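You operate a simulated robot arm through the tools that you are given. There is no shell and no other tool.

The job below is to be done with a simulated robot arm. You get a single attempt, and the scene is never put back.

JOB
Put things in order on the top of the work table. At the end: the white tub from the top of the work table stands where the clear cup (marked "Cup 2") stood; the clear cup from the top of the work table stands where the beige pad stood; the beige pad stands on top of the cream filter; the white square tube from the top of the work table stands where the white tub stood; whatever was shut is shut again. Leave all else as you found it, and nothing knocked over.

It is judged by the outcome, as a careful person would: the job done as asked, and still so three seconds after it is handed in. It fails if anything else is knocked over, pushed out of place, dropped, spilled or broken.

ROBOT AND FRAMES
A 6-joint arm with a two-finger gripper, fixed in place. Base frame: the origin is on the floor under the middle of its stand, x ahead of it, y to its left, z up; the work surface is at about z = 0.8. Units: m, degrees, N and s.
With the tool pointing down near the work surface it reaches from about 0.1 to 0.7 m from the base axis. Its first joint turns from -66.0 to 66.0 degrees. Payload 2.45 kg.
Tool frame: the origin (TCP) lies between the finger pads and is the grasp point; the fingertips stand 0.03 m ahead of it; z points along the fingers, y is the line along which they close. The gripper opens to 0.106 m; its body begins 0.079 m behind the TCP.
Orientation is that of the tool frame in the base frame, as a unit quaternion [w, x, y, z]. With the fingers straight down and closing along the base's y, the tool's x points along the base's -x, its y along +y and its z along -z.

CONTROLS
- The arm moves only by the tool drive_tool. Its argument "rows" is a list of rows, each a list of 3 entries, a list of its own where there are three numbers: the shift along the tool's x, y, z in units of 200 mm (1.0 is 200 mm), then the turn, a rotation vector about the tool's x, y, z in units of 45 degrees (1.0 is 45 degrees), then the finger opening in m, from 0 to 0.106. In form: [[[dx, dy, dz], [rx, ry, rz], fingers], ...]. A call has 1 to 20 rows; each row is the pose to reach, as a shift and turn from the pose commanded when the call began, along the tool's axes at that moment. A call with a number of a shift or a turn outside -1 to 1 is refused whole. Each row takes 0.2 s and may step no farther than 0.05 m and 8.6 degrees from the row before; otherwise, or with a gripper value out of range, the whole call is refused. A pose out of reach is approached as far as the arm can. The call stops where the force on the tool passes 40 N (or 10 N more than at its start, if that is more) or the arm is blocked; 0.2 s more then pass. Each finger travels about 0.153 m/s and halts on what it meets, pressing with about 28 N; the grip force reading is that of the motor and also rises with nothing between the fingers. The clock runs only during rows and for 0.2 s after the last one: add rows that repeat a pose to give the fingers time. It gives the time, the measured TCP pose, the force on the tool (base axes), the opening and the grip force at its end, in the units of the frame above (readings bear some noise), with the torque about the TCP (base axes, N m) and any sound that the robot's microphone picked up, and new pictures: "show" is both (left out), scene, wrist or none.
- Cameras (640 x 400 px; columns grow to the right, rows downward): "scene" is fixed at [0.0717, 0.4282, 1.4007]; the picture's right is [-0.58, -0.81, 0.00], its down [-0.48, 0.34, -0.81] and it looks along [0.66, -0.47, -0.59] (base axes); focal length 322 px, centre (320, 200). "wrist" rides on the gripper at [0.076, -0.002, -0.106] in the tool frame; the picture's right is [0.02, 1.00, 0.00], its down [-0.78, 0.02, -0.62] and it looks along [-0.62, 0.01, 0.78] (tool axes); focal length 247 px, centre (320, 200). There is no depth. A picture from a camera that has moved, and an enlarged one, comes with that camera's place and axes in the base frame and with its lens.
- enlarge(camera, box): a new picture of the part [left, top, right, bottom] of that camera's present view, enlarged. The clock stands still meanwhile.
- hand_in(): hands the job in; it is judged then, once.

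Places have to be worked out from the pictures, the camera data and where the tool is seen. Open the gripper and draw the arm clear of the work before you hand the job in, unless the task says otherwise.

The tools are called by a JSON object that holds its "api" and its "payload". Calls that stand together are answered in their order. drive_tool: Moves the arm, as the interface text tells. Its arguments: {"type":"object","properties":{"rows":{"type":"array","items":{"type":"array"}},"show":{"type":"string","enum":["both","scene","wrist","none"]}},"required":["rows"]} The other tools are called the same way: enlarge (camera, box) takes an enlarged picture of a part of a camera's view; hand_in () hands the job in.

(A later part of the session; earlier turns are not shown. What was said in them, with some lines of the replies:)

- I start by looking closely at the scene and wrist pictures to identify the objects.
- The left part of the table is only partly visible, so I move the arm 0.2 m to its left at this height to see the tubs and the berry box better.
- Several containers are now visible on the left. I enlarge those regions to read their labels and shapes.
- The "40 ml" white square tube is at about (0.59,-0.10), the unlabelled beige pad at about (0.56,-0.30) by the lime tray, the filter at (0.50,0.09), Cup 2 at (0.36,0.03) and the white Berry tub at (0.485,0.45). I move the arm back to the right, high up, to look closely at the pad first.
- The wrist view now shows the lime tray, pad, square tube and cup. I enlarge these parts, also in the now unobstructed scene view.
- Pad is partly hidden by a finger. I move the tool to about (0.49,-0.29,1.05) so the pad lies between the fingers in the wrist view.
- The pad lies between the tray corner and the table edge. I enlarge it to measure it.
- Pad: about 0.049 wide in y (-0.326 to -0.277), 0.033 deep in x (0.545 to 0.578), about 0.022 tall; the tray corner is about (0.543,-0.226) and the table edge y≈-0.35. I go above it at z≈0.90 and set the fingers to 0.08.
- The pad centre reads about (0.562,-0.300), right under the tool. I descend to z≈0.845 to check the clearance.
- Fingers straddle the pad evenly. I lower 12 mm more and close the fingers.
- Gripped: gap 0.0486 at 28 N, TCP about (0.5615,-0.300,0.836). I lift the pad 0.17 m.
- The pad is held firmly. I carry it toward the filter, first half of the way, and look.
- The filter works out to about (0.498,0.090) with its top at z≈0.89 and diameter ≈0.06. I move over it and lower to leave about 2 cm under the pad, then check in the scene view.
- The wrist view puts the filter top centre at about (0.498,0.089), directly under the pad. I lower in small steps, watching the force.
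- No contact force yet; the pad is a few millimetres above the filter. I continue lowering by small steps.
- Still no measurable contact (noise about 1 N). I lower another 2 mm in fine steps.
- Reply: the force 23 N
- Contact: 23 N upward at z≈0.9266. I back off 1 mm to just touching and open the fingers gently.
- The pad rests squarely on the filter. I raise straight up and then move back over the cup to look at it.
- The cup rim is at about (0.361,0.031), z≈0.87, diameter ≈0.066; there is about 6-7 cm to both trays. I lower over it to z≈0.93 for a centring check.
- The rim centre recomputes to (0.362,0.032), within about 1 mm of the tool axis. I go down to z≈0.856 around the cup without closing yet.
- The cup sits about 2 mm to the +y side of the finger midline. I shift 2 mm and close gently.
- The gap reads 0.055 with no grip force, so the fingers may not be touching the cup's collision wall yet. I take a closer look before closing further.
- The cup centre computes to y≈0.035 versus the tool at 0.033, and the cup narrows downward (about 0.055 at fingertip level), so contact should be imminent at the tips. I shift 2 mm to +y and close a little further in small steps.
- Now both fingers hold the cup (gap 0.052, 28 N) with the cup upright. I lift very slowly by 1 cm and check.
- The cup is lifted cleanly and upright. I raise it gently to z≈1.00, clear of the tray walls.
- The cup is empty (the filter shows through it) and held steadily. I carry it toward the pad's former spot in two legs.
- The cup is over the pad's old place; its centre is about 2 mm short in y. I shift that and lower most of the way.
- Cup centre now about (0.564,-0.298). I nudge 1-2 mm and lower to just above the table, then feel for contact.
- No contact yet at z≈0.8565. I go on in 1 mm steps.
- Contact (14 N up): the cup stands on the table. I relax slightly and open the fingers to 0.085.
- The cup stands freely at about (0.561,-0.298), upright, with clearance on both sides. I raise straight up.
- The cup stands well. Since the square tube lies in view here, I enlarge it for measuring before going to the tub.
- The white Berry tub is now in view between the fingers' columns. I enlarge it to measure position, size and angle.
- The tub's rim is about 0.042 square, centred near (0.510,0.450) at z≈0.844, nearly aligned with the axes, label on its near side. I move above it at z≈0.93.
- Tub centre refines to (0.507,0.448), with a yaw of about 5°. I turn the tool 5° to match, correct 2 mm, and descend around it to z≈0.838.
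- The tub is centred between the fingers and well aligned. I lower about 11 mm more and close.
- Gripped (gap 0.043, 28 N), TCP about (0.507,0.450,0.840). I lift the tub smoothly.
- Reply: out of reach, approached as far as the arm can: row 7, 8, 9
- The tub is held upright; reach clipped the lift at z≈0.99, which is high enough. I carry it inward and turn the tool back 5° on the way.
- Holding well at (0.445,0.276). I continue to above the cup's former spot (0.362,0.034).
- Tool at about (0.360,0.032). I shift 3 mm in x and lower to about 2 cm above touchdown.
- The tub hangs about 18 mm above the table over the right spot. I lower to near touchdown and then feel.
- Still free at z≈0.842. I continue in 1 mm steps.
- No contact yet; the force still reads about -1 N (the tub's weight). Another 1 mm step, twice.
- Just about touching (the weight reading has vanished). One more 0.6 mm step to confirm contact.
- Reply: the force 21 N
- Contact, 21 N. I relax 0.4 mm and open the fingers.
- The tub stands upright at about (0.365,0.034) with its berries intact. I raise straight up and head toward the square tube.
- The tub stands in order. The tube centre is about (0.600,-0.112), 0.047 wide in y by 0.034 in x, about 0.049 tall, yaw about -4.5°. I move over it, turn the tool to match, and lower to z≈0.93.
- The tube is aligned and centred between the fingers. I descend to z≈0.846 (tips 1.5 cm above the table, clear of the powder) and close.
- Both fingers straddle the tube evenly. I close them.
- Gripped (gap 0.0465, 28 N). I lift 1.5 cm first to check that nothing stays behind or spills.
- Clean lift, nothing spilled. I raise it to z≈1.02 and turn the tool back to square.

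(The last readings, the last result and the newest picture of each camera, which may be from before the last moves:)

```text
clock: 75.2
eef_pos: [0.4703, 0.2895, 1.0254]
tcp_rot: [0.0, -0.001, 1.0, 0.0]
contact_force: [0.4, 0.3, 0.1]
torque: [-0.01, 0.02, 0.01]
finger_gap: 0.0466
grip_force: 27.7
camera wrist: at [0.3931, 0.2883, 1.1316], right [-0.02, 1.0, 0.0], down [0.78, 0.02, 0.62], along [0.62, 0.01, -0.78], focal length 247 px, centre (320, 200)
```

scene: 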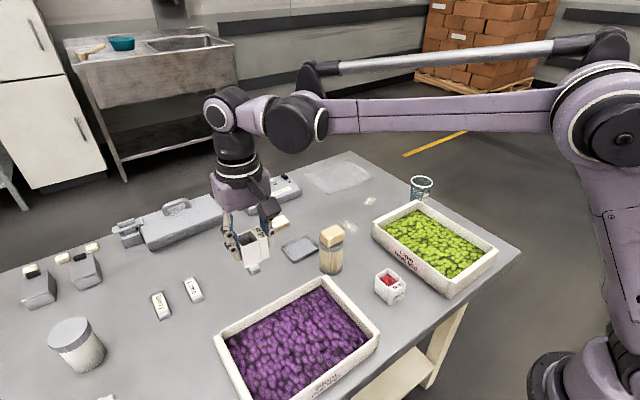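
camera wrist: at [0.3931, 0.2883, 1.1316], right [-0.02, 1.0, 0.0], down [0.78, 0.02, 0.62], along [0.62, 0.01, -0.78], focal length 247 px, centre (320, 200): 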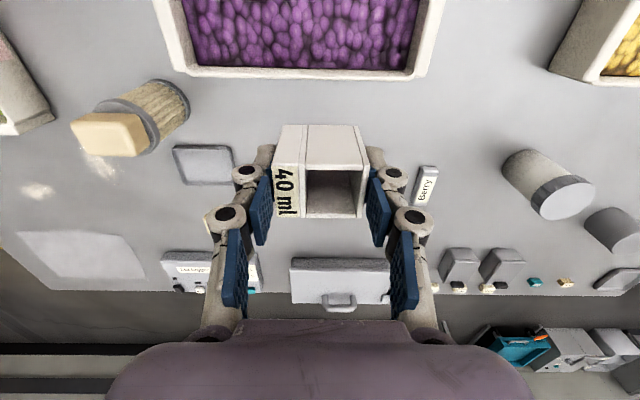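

The tube is carried steadily. I go on to above the tub's former spot (0.507,0.449), lowering to z≈0.95 to stay within reach.

{"api": "drive_tool", "payload": {"rows": [[[-0.02, 0.08, 0.08], [0, 0, 0], 0.04], [[-0.05, 0.22, 0.17], [0, 0, 0], 0.04], [[-0.09, 0.39, 0.26], [0, 0, 0], 0.04], [[-0.13, 0.56, 0.33], [0, 0, 0], 0.04], [[-0.165, 0.7, 0.37], [0, 0, 0], 0.04], [[-0.185, 0.78, 0.37], [0, 0, 0], 0.04], [[-0.1875, 0.795, 0.37], [0, 0, 0], 0.04], [[-0.1875, 0.795, 0.37], [0, 0, 0], 0.04]], "show": "both"}}

{"api": "enlarge", "payload": {"camera": "wrist", "box": [200, 70, 440, 270]}}

{"api": "enlarge", "payload": {"camera": "scene", "box": [100, 240, 240, 370]}}

```text
clock: 77.0
eef_pos: [0.505, 0.4488, 0.95]
tcp_rot: [0.0, -0.001, 1.0, 0.0]
contact_force: [-0.1, -0.7, 0.2]
torque: [-0.04, -0.03, -0.02]
finger_gap: 0.0463
grip_force: 28.1
camera wrist: at [0.428, 0.4473, 1.0563], right [-0.02, 1.0, 0.0], down [0.78, 0.02, 0.62], along [0.62, 0.01, -0.78], focal length 247 px, centre (320, 200)
```

scene: 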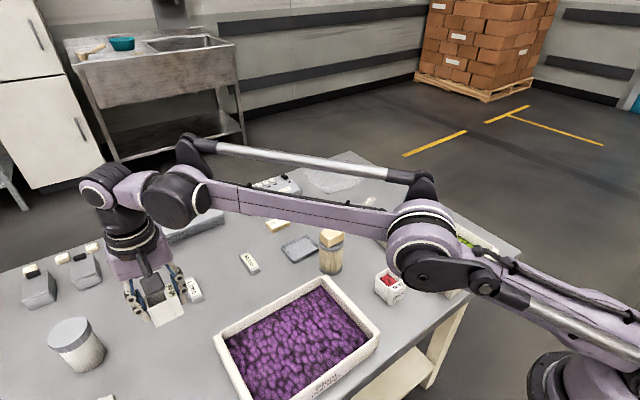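
wrist: 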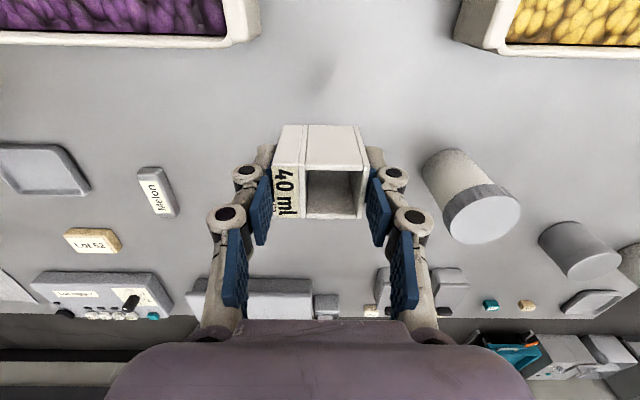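

```text
2.00 times, centred on (320, 170) of wrist
camera zoom: at [0.428, 0.4473, 1.0563], right [-0.02, 1.0, 0.0], down [0.78, 0.02, 0.62], along [0.62, 0.01, -0.78], focal length 494 px, centre (320, 260)
```

zoom: 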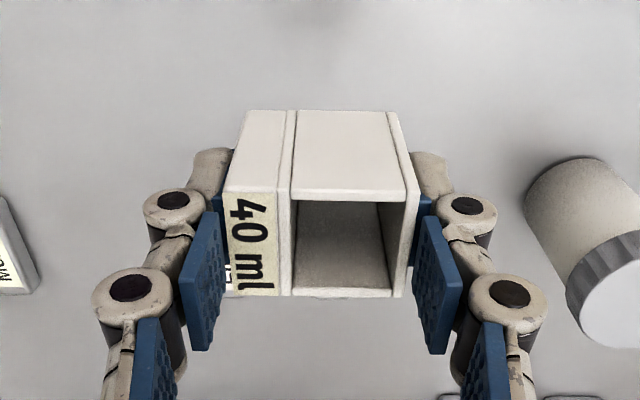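

```text
3.08 times, centred on (170, 305) of scene
camera zoom: at [0.0717, 0.4282, 1.4007], right [-0.58, -0.81, 0.0], down [-0.48, 0.34, -0.81], along [0.66, -0.47, -0.59], focal length 990 px, centre (782, -123)
```

zoom: 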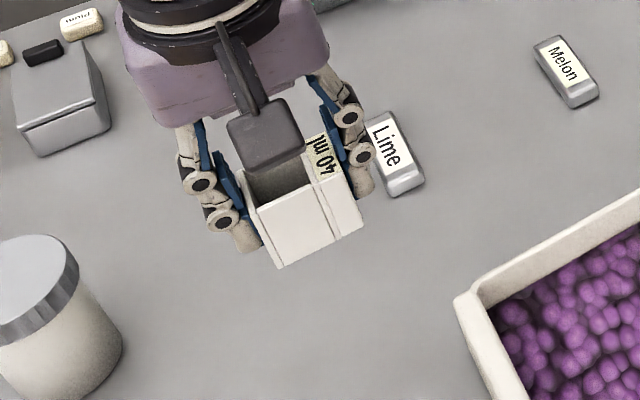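

Positioned over (0.505,0.449); I shift 2 mm outward and lower to about 2 cm above touchdown.

{"api": "drive_tool", "payload": {"rows": [[[-0.01, 0, 0.05], [0, 0, 0], 0.04], [[-0.01, 0, 0.15], [0, 0, 0], 0.04], [[-0.01, 0, 0.27], [0, 0, 0], 0.04], [[-0.01, 0, 0.37], [0, 0, 0], 0.04], [[-0.01, 0, 0.425], [0, 0, 0], 0.04], [[-0.01, 0, 0.425], [0, 0, 0], 0.04]], "show": "both"}}

{"api": "enlarge", "payload": {"camera": "scene", "box": [100, 240, 240, 370]}}

```text
clock: 78.4
eef_pos: [0.5073, 0.4487, 0.8643]
tcp_rot: [0.0, -0.001, 1.0, 0.0]
contact_force: [0.6, 0.2, 0.0]
torque: [0.0, 0.03, 0.02]
finger_gap: 0.0464
grip_force: 27.7
camera wrist: at [0.4304, 0.4467, 0.9706], right [-0.02, 1.0, 0.0], down [0.78, 0.02, 0.62], along [0.62, 0.01, -0.78], focal length 247 px, centre (320, 200)
```

scene: 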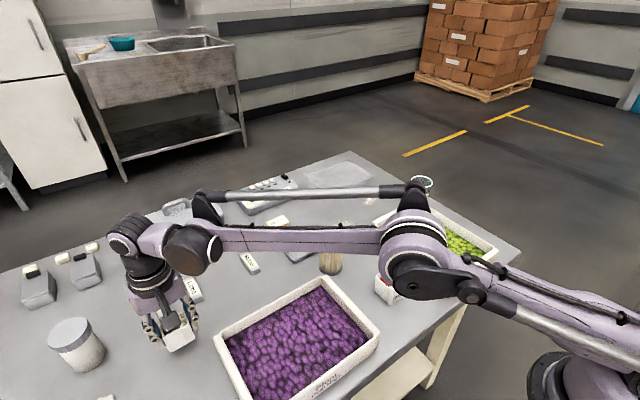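
wrist: 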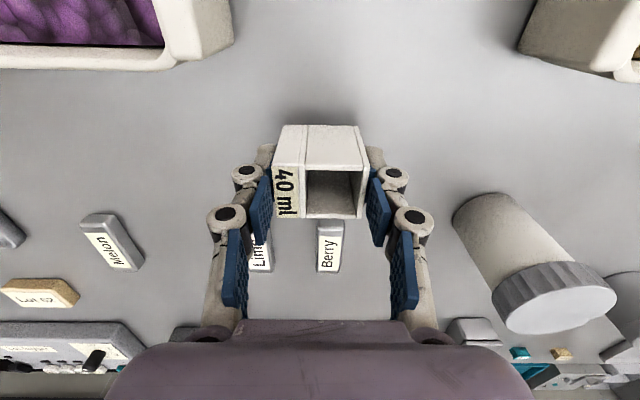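

```text
3.08 times, centred on (170, 305) of scene
camera zoom: at [0.0717, 0.4282, 1.4007], right [-0.58, -0.81, 0.0], down [-0.48, 0.34, -0.81], along [0.66, -0.47, -0.59], focal length 990 px, centre (782, -123)
```

zoom: 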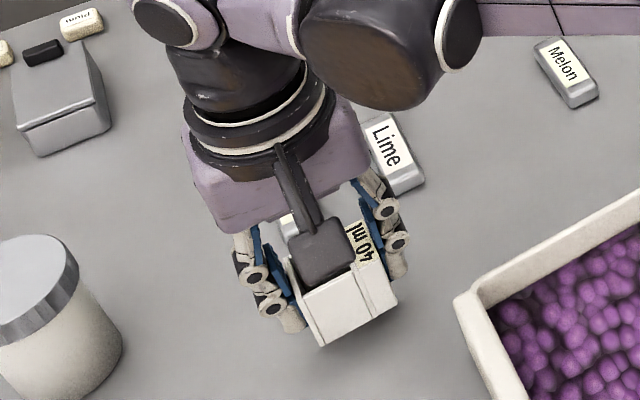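

About 18 mm to go; neighbours are clear. I lower 15 mm and then feel for the table.

{"api": "drive_tool", "payload": {"rows": [[[0, 0, 0.03], [0, 0, 0], 0.04], [[0, 0, 0.06], [0, 0, 0], 0.04], [[0, 0, 0.075], [0, 0, 0], 0.04], [[0, 0, 0.075], [0, 0, 0], 0.04]], "show": "none"}}

{"api": "drive_tool", "payload": {"rows": [[[0, 0, 0.005], [0, 0, 0], 0.04], [[0, 0, 0.005], [0, 0, 0], 0.04]], "show": "none"}}

{"api": "drive_tool", "payload": {"rows": [[[0, 0, 0.004], [0, 0, 0], 0.04], [[0, 0, 0.004], [0, 0, 0], 0.04]], "show": "none"}}

```text
clock: 79.4
eef_pos: [0.5077, 0.4474, 0.8494]
tcp_rot: [0.0, 0.001, 1.0, 0.001]
contact_force: [1.2, 0.7, -0.4]
torque: [0.03, -0.01, 0.0]
finger_gap: 0.0466
grip_force: 27.8
```

```text
clock: 80.0
eef_pos: [0.5087, 0.4474, 0.8468]
tcp_rot: [-0.001, -0.001, 1.0, 0.0]
contact_force: [-0.3, 0.6, -0.3]
torque: [0.04, 0.0, -0.01]
finger_gap: 0.0466
grip_force: 28.2
```

```text
clock: 80.6
eef_pos: [0.5076, 0.4484, 0.8461]
tcp_rot: [-0.001, -0.001, 1.0, 0.0]
contact_force: [0.7, 0.5, 0.7]
torque: [-0.01, -0.01, 0.01]
finger_gap: 0.0465
grip_force: 28.3
```

Not yet in firm contact at z≈0.8465. I step down 0.8 mm more at a time.

{"api": "drive_tool", "payload": {"rows": [[[0, 0, 0.004], [0, 0, 0], 0.04], [[0, 0, 0.004], [0, 0, 0], 0.04]], "show": "none"}}

```text
clock: 81.2
eef_pos: [0.5074, 0.4482, 0.8457]
tcp_rot: [0.0, 0.001, 1.0, -0.001]
contact_force: [0.5, -0.2, -0.3]
torque: [-0.01, 0.01, -0.05]
finger_gap: 0.0467
grip_force: 28.0
```

Still no contact; another fine step.

{"api": "drive_tool", "payload": {"rows": [[[0, 0, 0.004], [0, 0, 0], 0.04], [[0, 0, 0.004], [0, 0, 0], 0.04]], "show": "none"}}

```text
clock: 81.8
eef_pos: [0.5074, 0.4474, 0.8469]
tcp_rot: [0.001, 0.0, 1.0, 0.0]
contact_force: [2.1, 0.6, 5.7]
torque: [-0.02, -0.11, -0.02]
finger_gap: 0.0464
grip_force: 28.2
```

Light contact (5.7 N): the tube is on the table. I open the fingers.

{"api": "drive_tool", "payload": {"rows": [[[0, 0, 0], [0, 0, 0], 0.044], [[0, 0, 0], [0, 0, 0], 0.048], [[0, 0, 0], [0, 0, 0], 0.053], [[0, 0, 0], [0, 0, 0], 0.065], [[0, 0, 0], [0, 0, 0], 0.075], [[0, 0, 0], [0, 0, 0], 0.075]], "show": "both"}}

{"api": "enlarge", "payload": {"camera": "wrist", "box": [200, 70, 440, 270]}}

```text
clock: 83.2
eef_pos: [0.5071, 0.4488, 0.8459]
tcp_rot: [0.0, 0.0, 1.0, 0.0]
contact_force: [0.2, -0.4, -0.2]
torque: [0.0, -0.04, -0.03]
finger_gap: 0.0752
grip_force: 0.1
camera wrist: at [0.4303, 0.4463, 0.9522], right [-0.02, 1.0, 0.0], down [0.78, 0.02, 0.62], along [0.62, 0.01, -0.78], focal length 247 px, centre (320, 200)
```

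scene: 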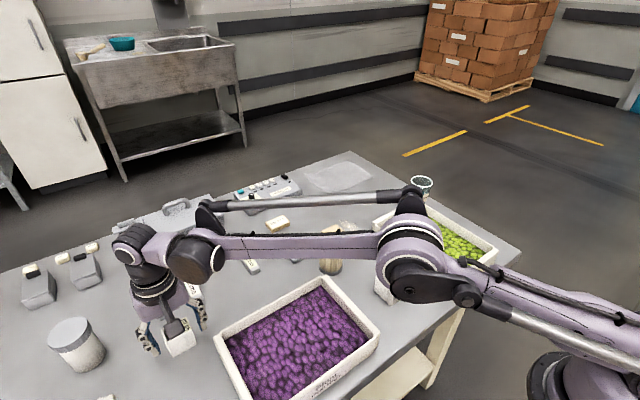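
wrist: 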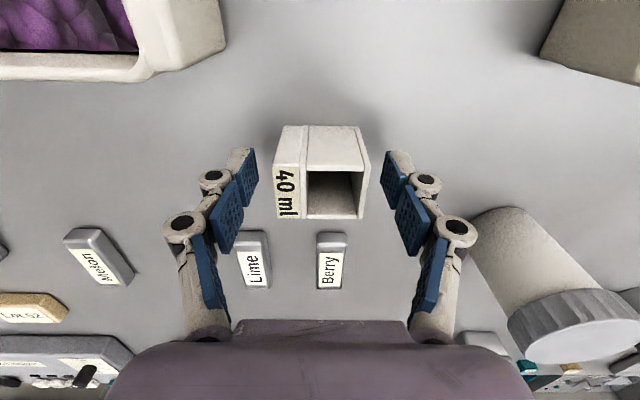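

```text
2.00 times, centred on (320, 170) of wrist
camera zoom: at [0.4303, 0.4463, 0.9522], right [-0.02, 1.0, 0.0], down [0.78, 0.02, 0.62], along [0.62, 0.01, -0.78], focal length 494 px, centre (320, 260)
```

zoom: 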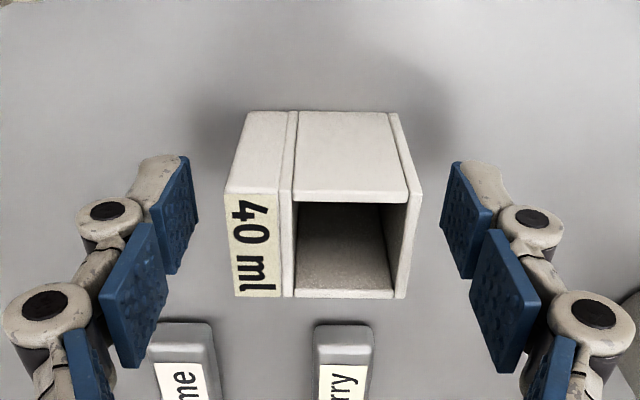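

The tube stands free. I raise straight up, then draw inward and up.

{"api": "drive_tool", "payload": {"rows": [[[0, 0, -0.08], [0, 0, 0], 0.075], [[0, 0, -0.25], [0, 0, 0], 0.075], [[0, 0, -0.45], [0, 0, 0], 0.075], [[0, 0, -0.62], [0, 0, 0], 0.075], [[0.15, -0.15, -0.65], [0, 0, 0], 0.09], [[0.3, -0.3, -0.72], [0, 0, 0], 0.106], [[0.42, -0.45, -0.8], [0, 0, 0], 0.106], [[0.5, -0.62, -0.9], [0, 0, 0], 0.106], [[0.55, -0.8, -1.0], [0, 0, 0], 0.106], [[0.55, -1.0, -1.0], [0, 0, 0], 0.106]], "show": "none"}}

{"api": "drive_tool", "payload": {"rows": [[[0, -0.2, -0.1], [0, 0, 0], 0.106], [[0, -0.4, -0.2], [0, 0, 0], 0.106], [[0, -0.6, -0.3], [0, 0, 0], 0.106], [[0, -0.8, -0.4], [0, 0, 0], 0.106], [[0, -0.8, -0.4], [0, 0, 0], 0.106]], "show": "both"}}

{"api": "enlarge", "payload": {"camera": "scene", "box": [120, 250, 260, 370]}}

{"api": "enlarge", "payload": {"camera": "scene", "box": [280, 160, 460, 310]}}

```text
clock: 85.4
eef_pos: [0.3984, 0.2502, 1.048]
tcp_rot: [0.0, -0.001, 1.0, 0.001]
contact_force: [-0.3, 0.0, -0.2]
torque: [0.05, 0.01, -0.02]
finger_gap: 0.1061
grip_force: 0.2
```

```text
clock: 86.6
eef_pos: [0.3942, 0.0877, 1.125]
tcp_rot: [-0.001, -0.001, 1.0, 0.0]
contact_force: [-0.1, 0.3, -0.2]
torque: [-0.02, 0.0, 0.01]
finger_gap: 0.1058
grip_force: 0.0
camera wrist: at [0.3177, 0.0866, 1.2308], right [-0.02, 1.0, 0.0], down [0.78, 0.02, 0.62], along [0.62, 0.01, -0.78], focal length 247 px, centre (320, 200)
```

scene: 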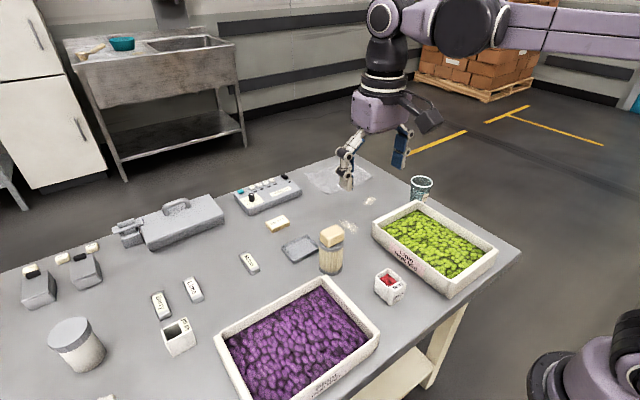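
wrist: 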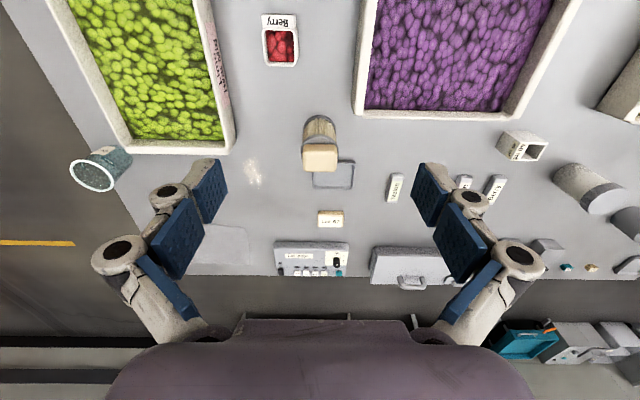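

```text
3.33 times, centred on (190, 310) of scene
camera zoom: at [0.0717, 0.4281, 1.4007], right [-0.58, -0.81, 0.0], down [-0.48, 0.34, -0.81], along [0.66, -0.47, -0.59], focal length 1072 px, centre (753, -167)
```

zoom: 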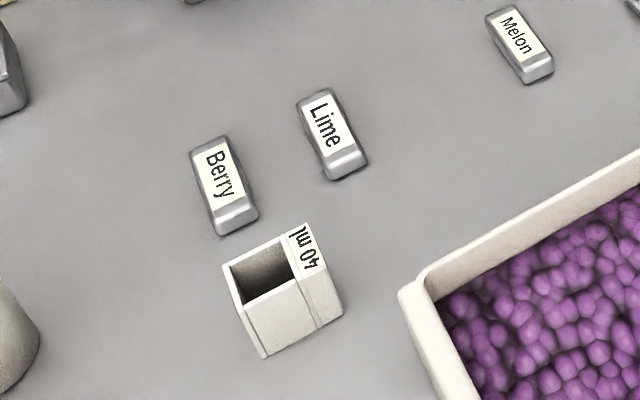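

```text
2.67 times, centred on (370, 235) of scene
camera zoom: at [0.0717, 0.4281, 1.4007], right [-0.58, -0.81, 0.0], down [-0.48, 0.34, -0.81], along [0.66, -0.47, -0.59], focal length 858 px, centre (187, 107)
```

zoom: 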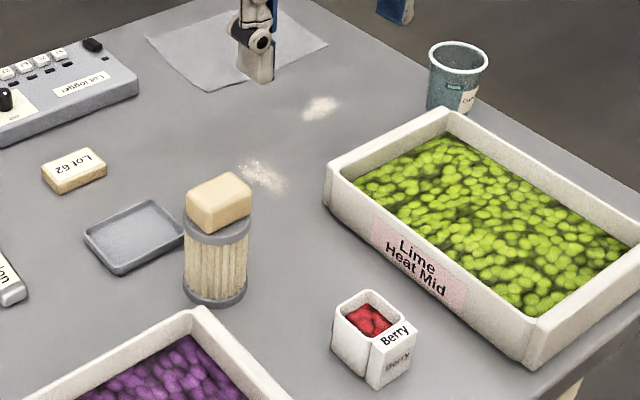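

Everything is in place: pad on the filter, Cup 2 at the pad's old spot, the Berry tub at the cup's spot, and the square tube at the tub's spot; nothing else has moved. I return the open gripper to its start pose, well clear above the table, and check once more.

{"api": "drive_tool", "payload": {"rows": [[[0.02, 0.1, -0.1], [0, 0, 0], 0.106], [[0.02, 0.1, -0.12], [0, 0, 0], 0.106], [[0.02, 0.1, -0.12], [0, 0, 0], 0.106], [[0.02, 0.1, -0.12], [0, 0, 0], 0.106]], "show": "both"}}

```text
clock: 87.6
eef_pos: [0.3938, 0.1073, 1.1488]
tcp_rot: [0.0, -0.001, 1.0, 0.0]
contact_force: [-0.6, 0.9, -0.4]
torque: [0.01, 0.02, -0.03]
finger_gap: 0.1061
grip_force: 0.0
camera wrist: at [0.3169, 0.1064, 1.2551], right [-0.02, 1.0, 0.0], down [0.78, 0.02, 0.62], along [0.62, 0.01, -0.78], focal length 247 px, centre (320, 200)
```

scene: 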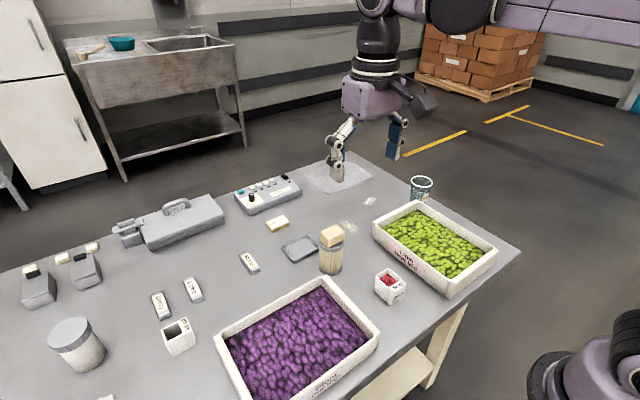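
wrist: 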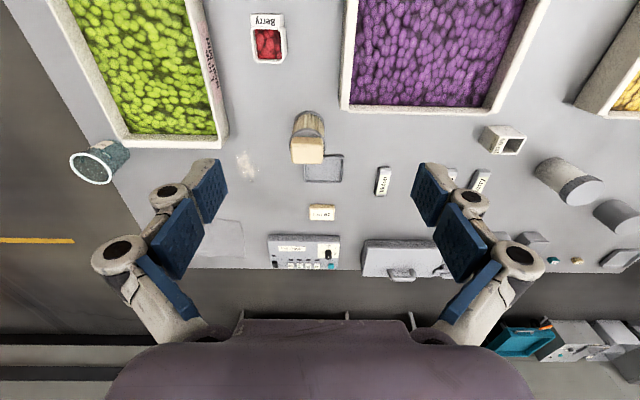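

The final views show all four objects upright and in their new places, the rest of the table as it was, the gripper open and clear. I hand the job in.

{"api": "hand_in", "payload": {}}

```text
The job is handed in.
```

I've handed the job in. In the last pictures, all four items stand upright in their new places, nothing was spilled, and I saw nothing else out of place:

- **Beige pad:** it rests on top of the cream filter. I took the unlabelled block by the lime tray to be the pad, not the block marked "Lot 62".
- **Clear cup ("Cup 2"):** it stands where the pad stood, between the lime tray corner and the table edge. It was empty.
- **White tub:** I took this to be the small square tub marked "Berry". It stands where the cup stood, with its berries still inside. Two lidded white containers are also on the table. The nearer was about 0.85 m from the base, past the arm's roughly 0.7 m reach, and the other was farther still.
- **White square tube ("40 ml"):** it stands where the tub stood.

By my measurements from the pictures, each item is within a few millimetres of its target. I opened nothing, so there was nothing to shut again. The gripper is open and the arm is back near its starting position, clear of the table.
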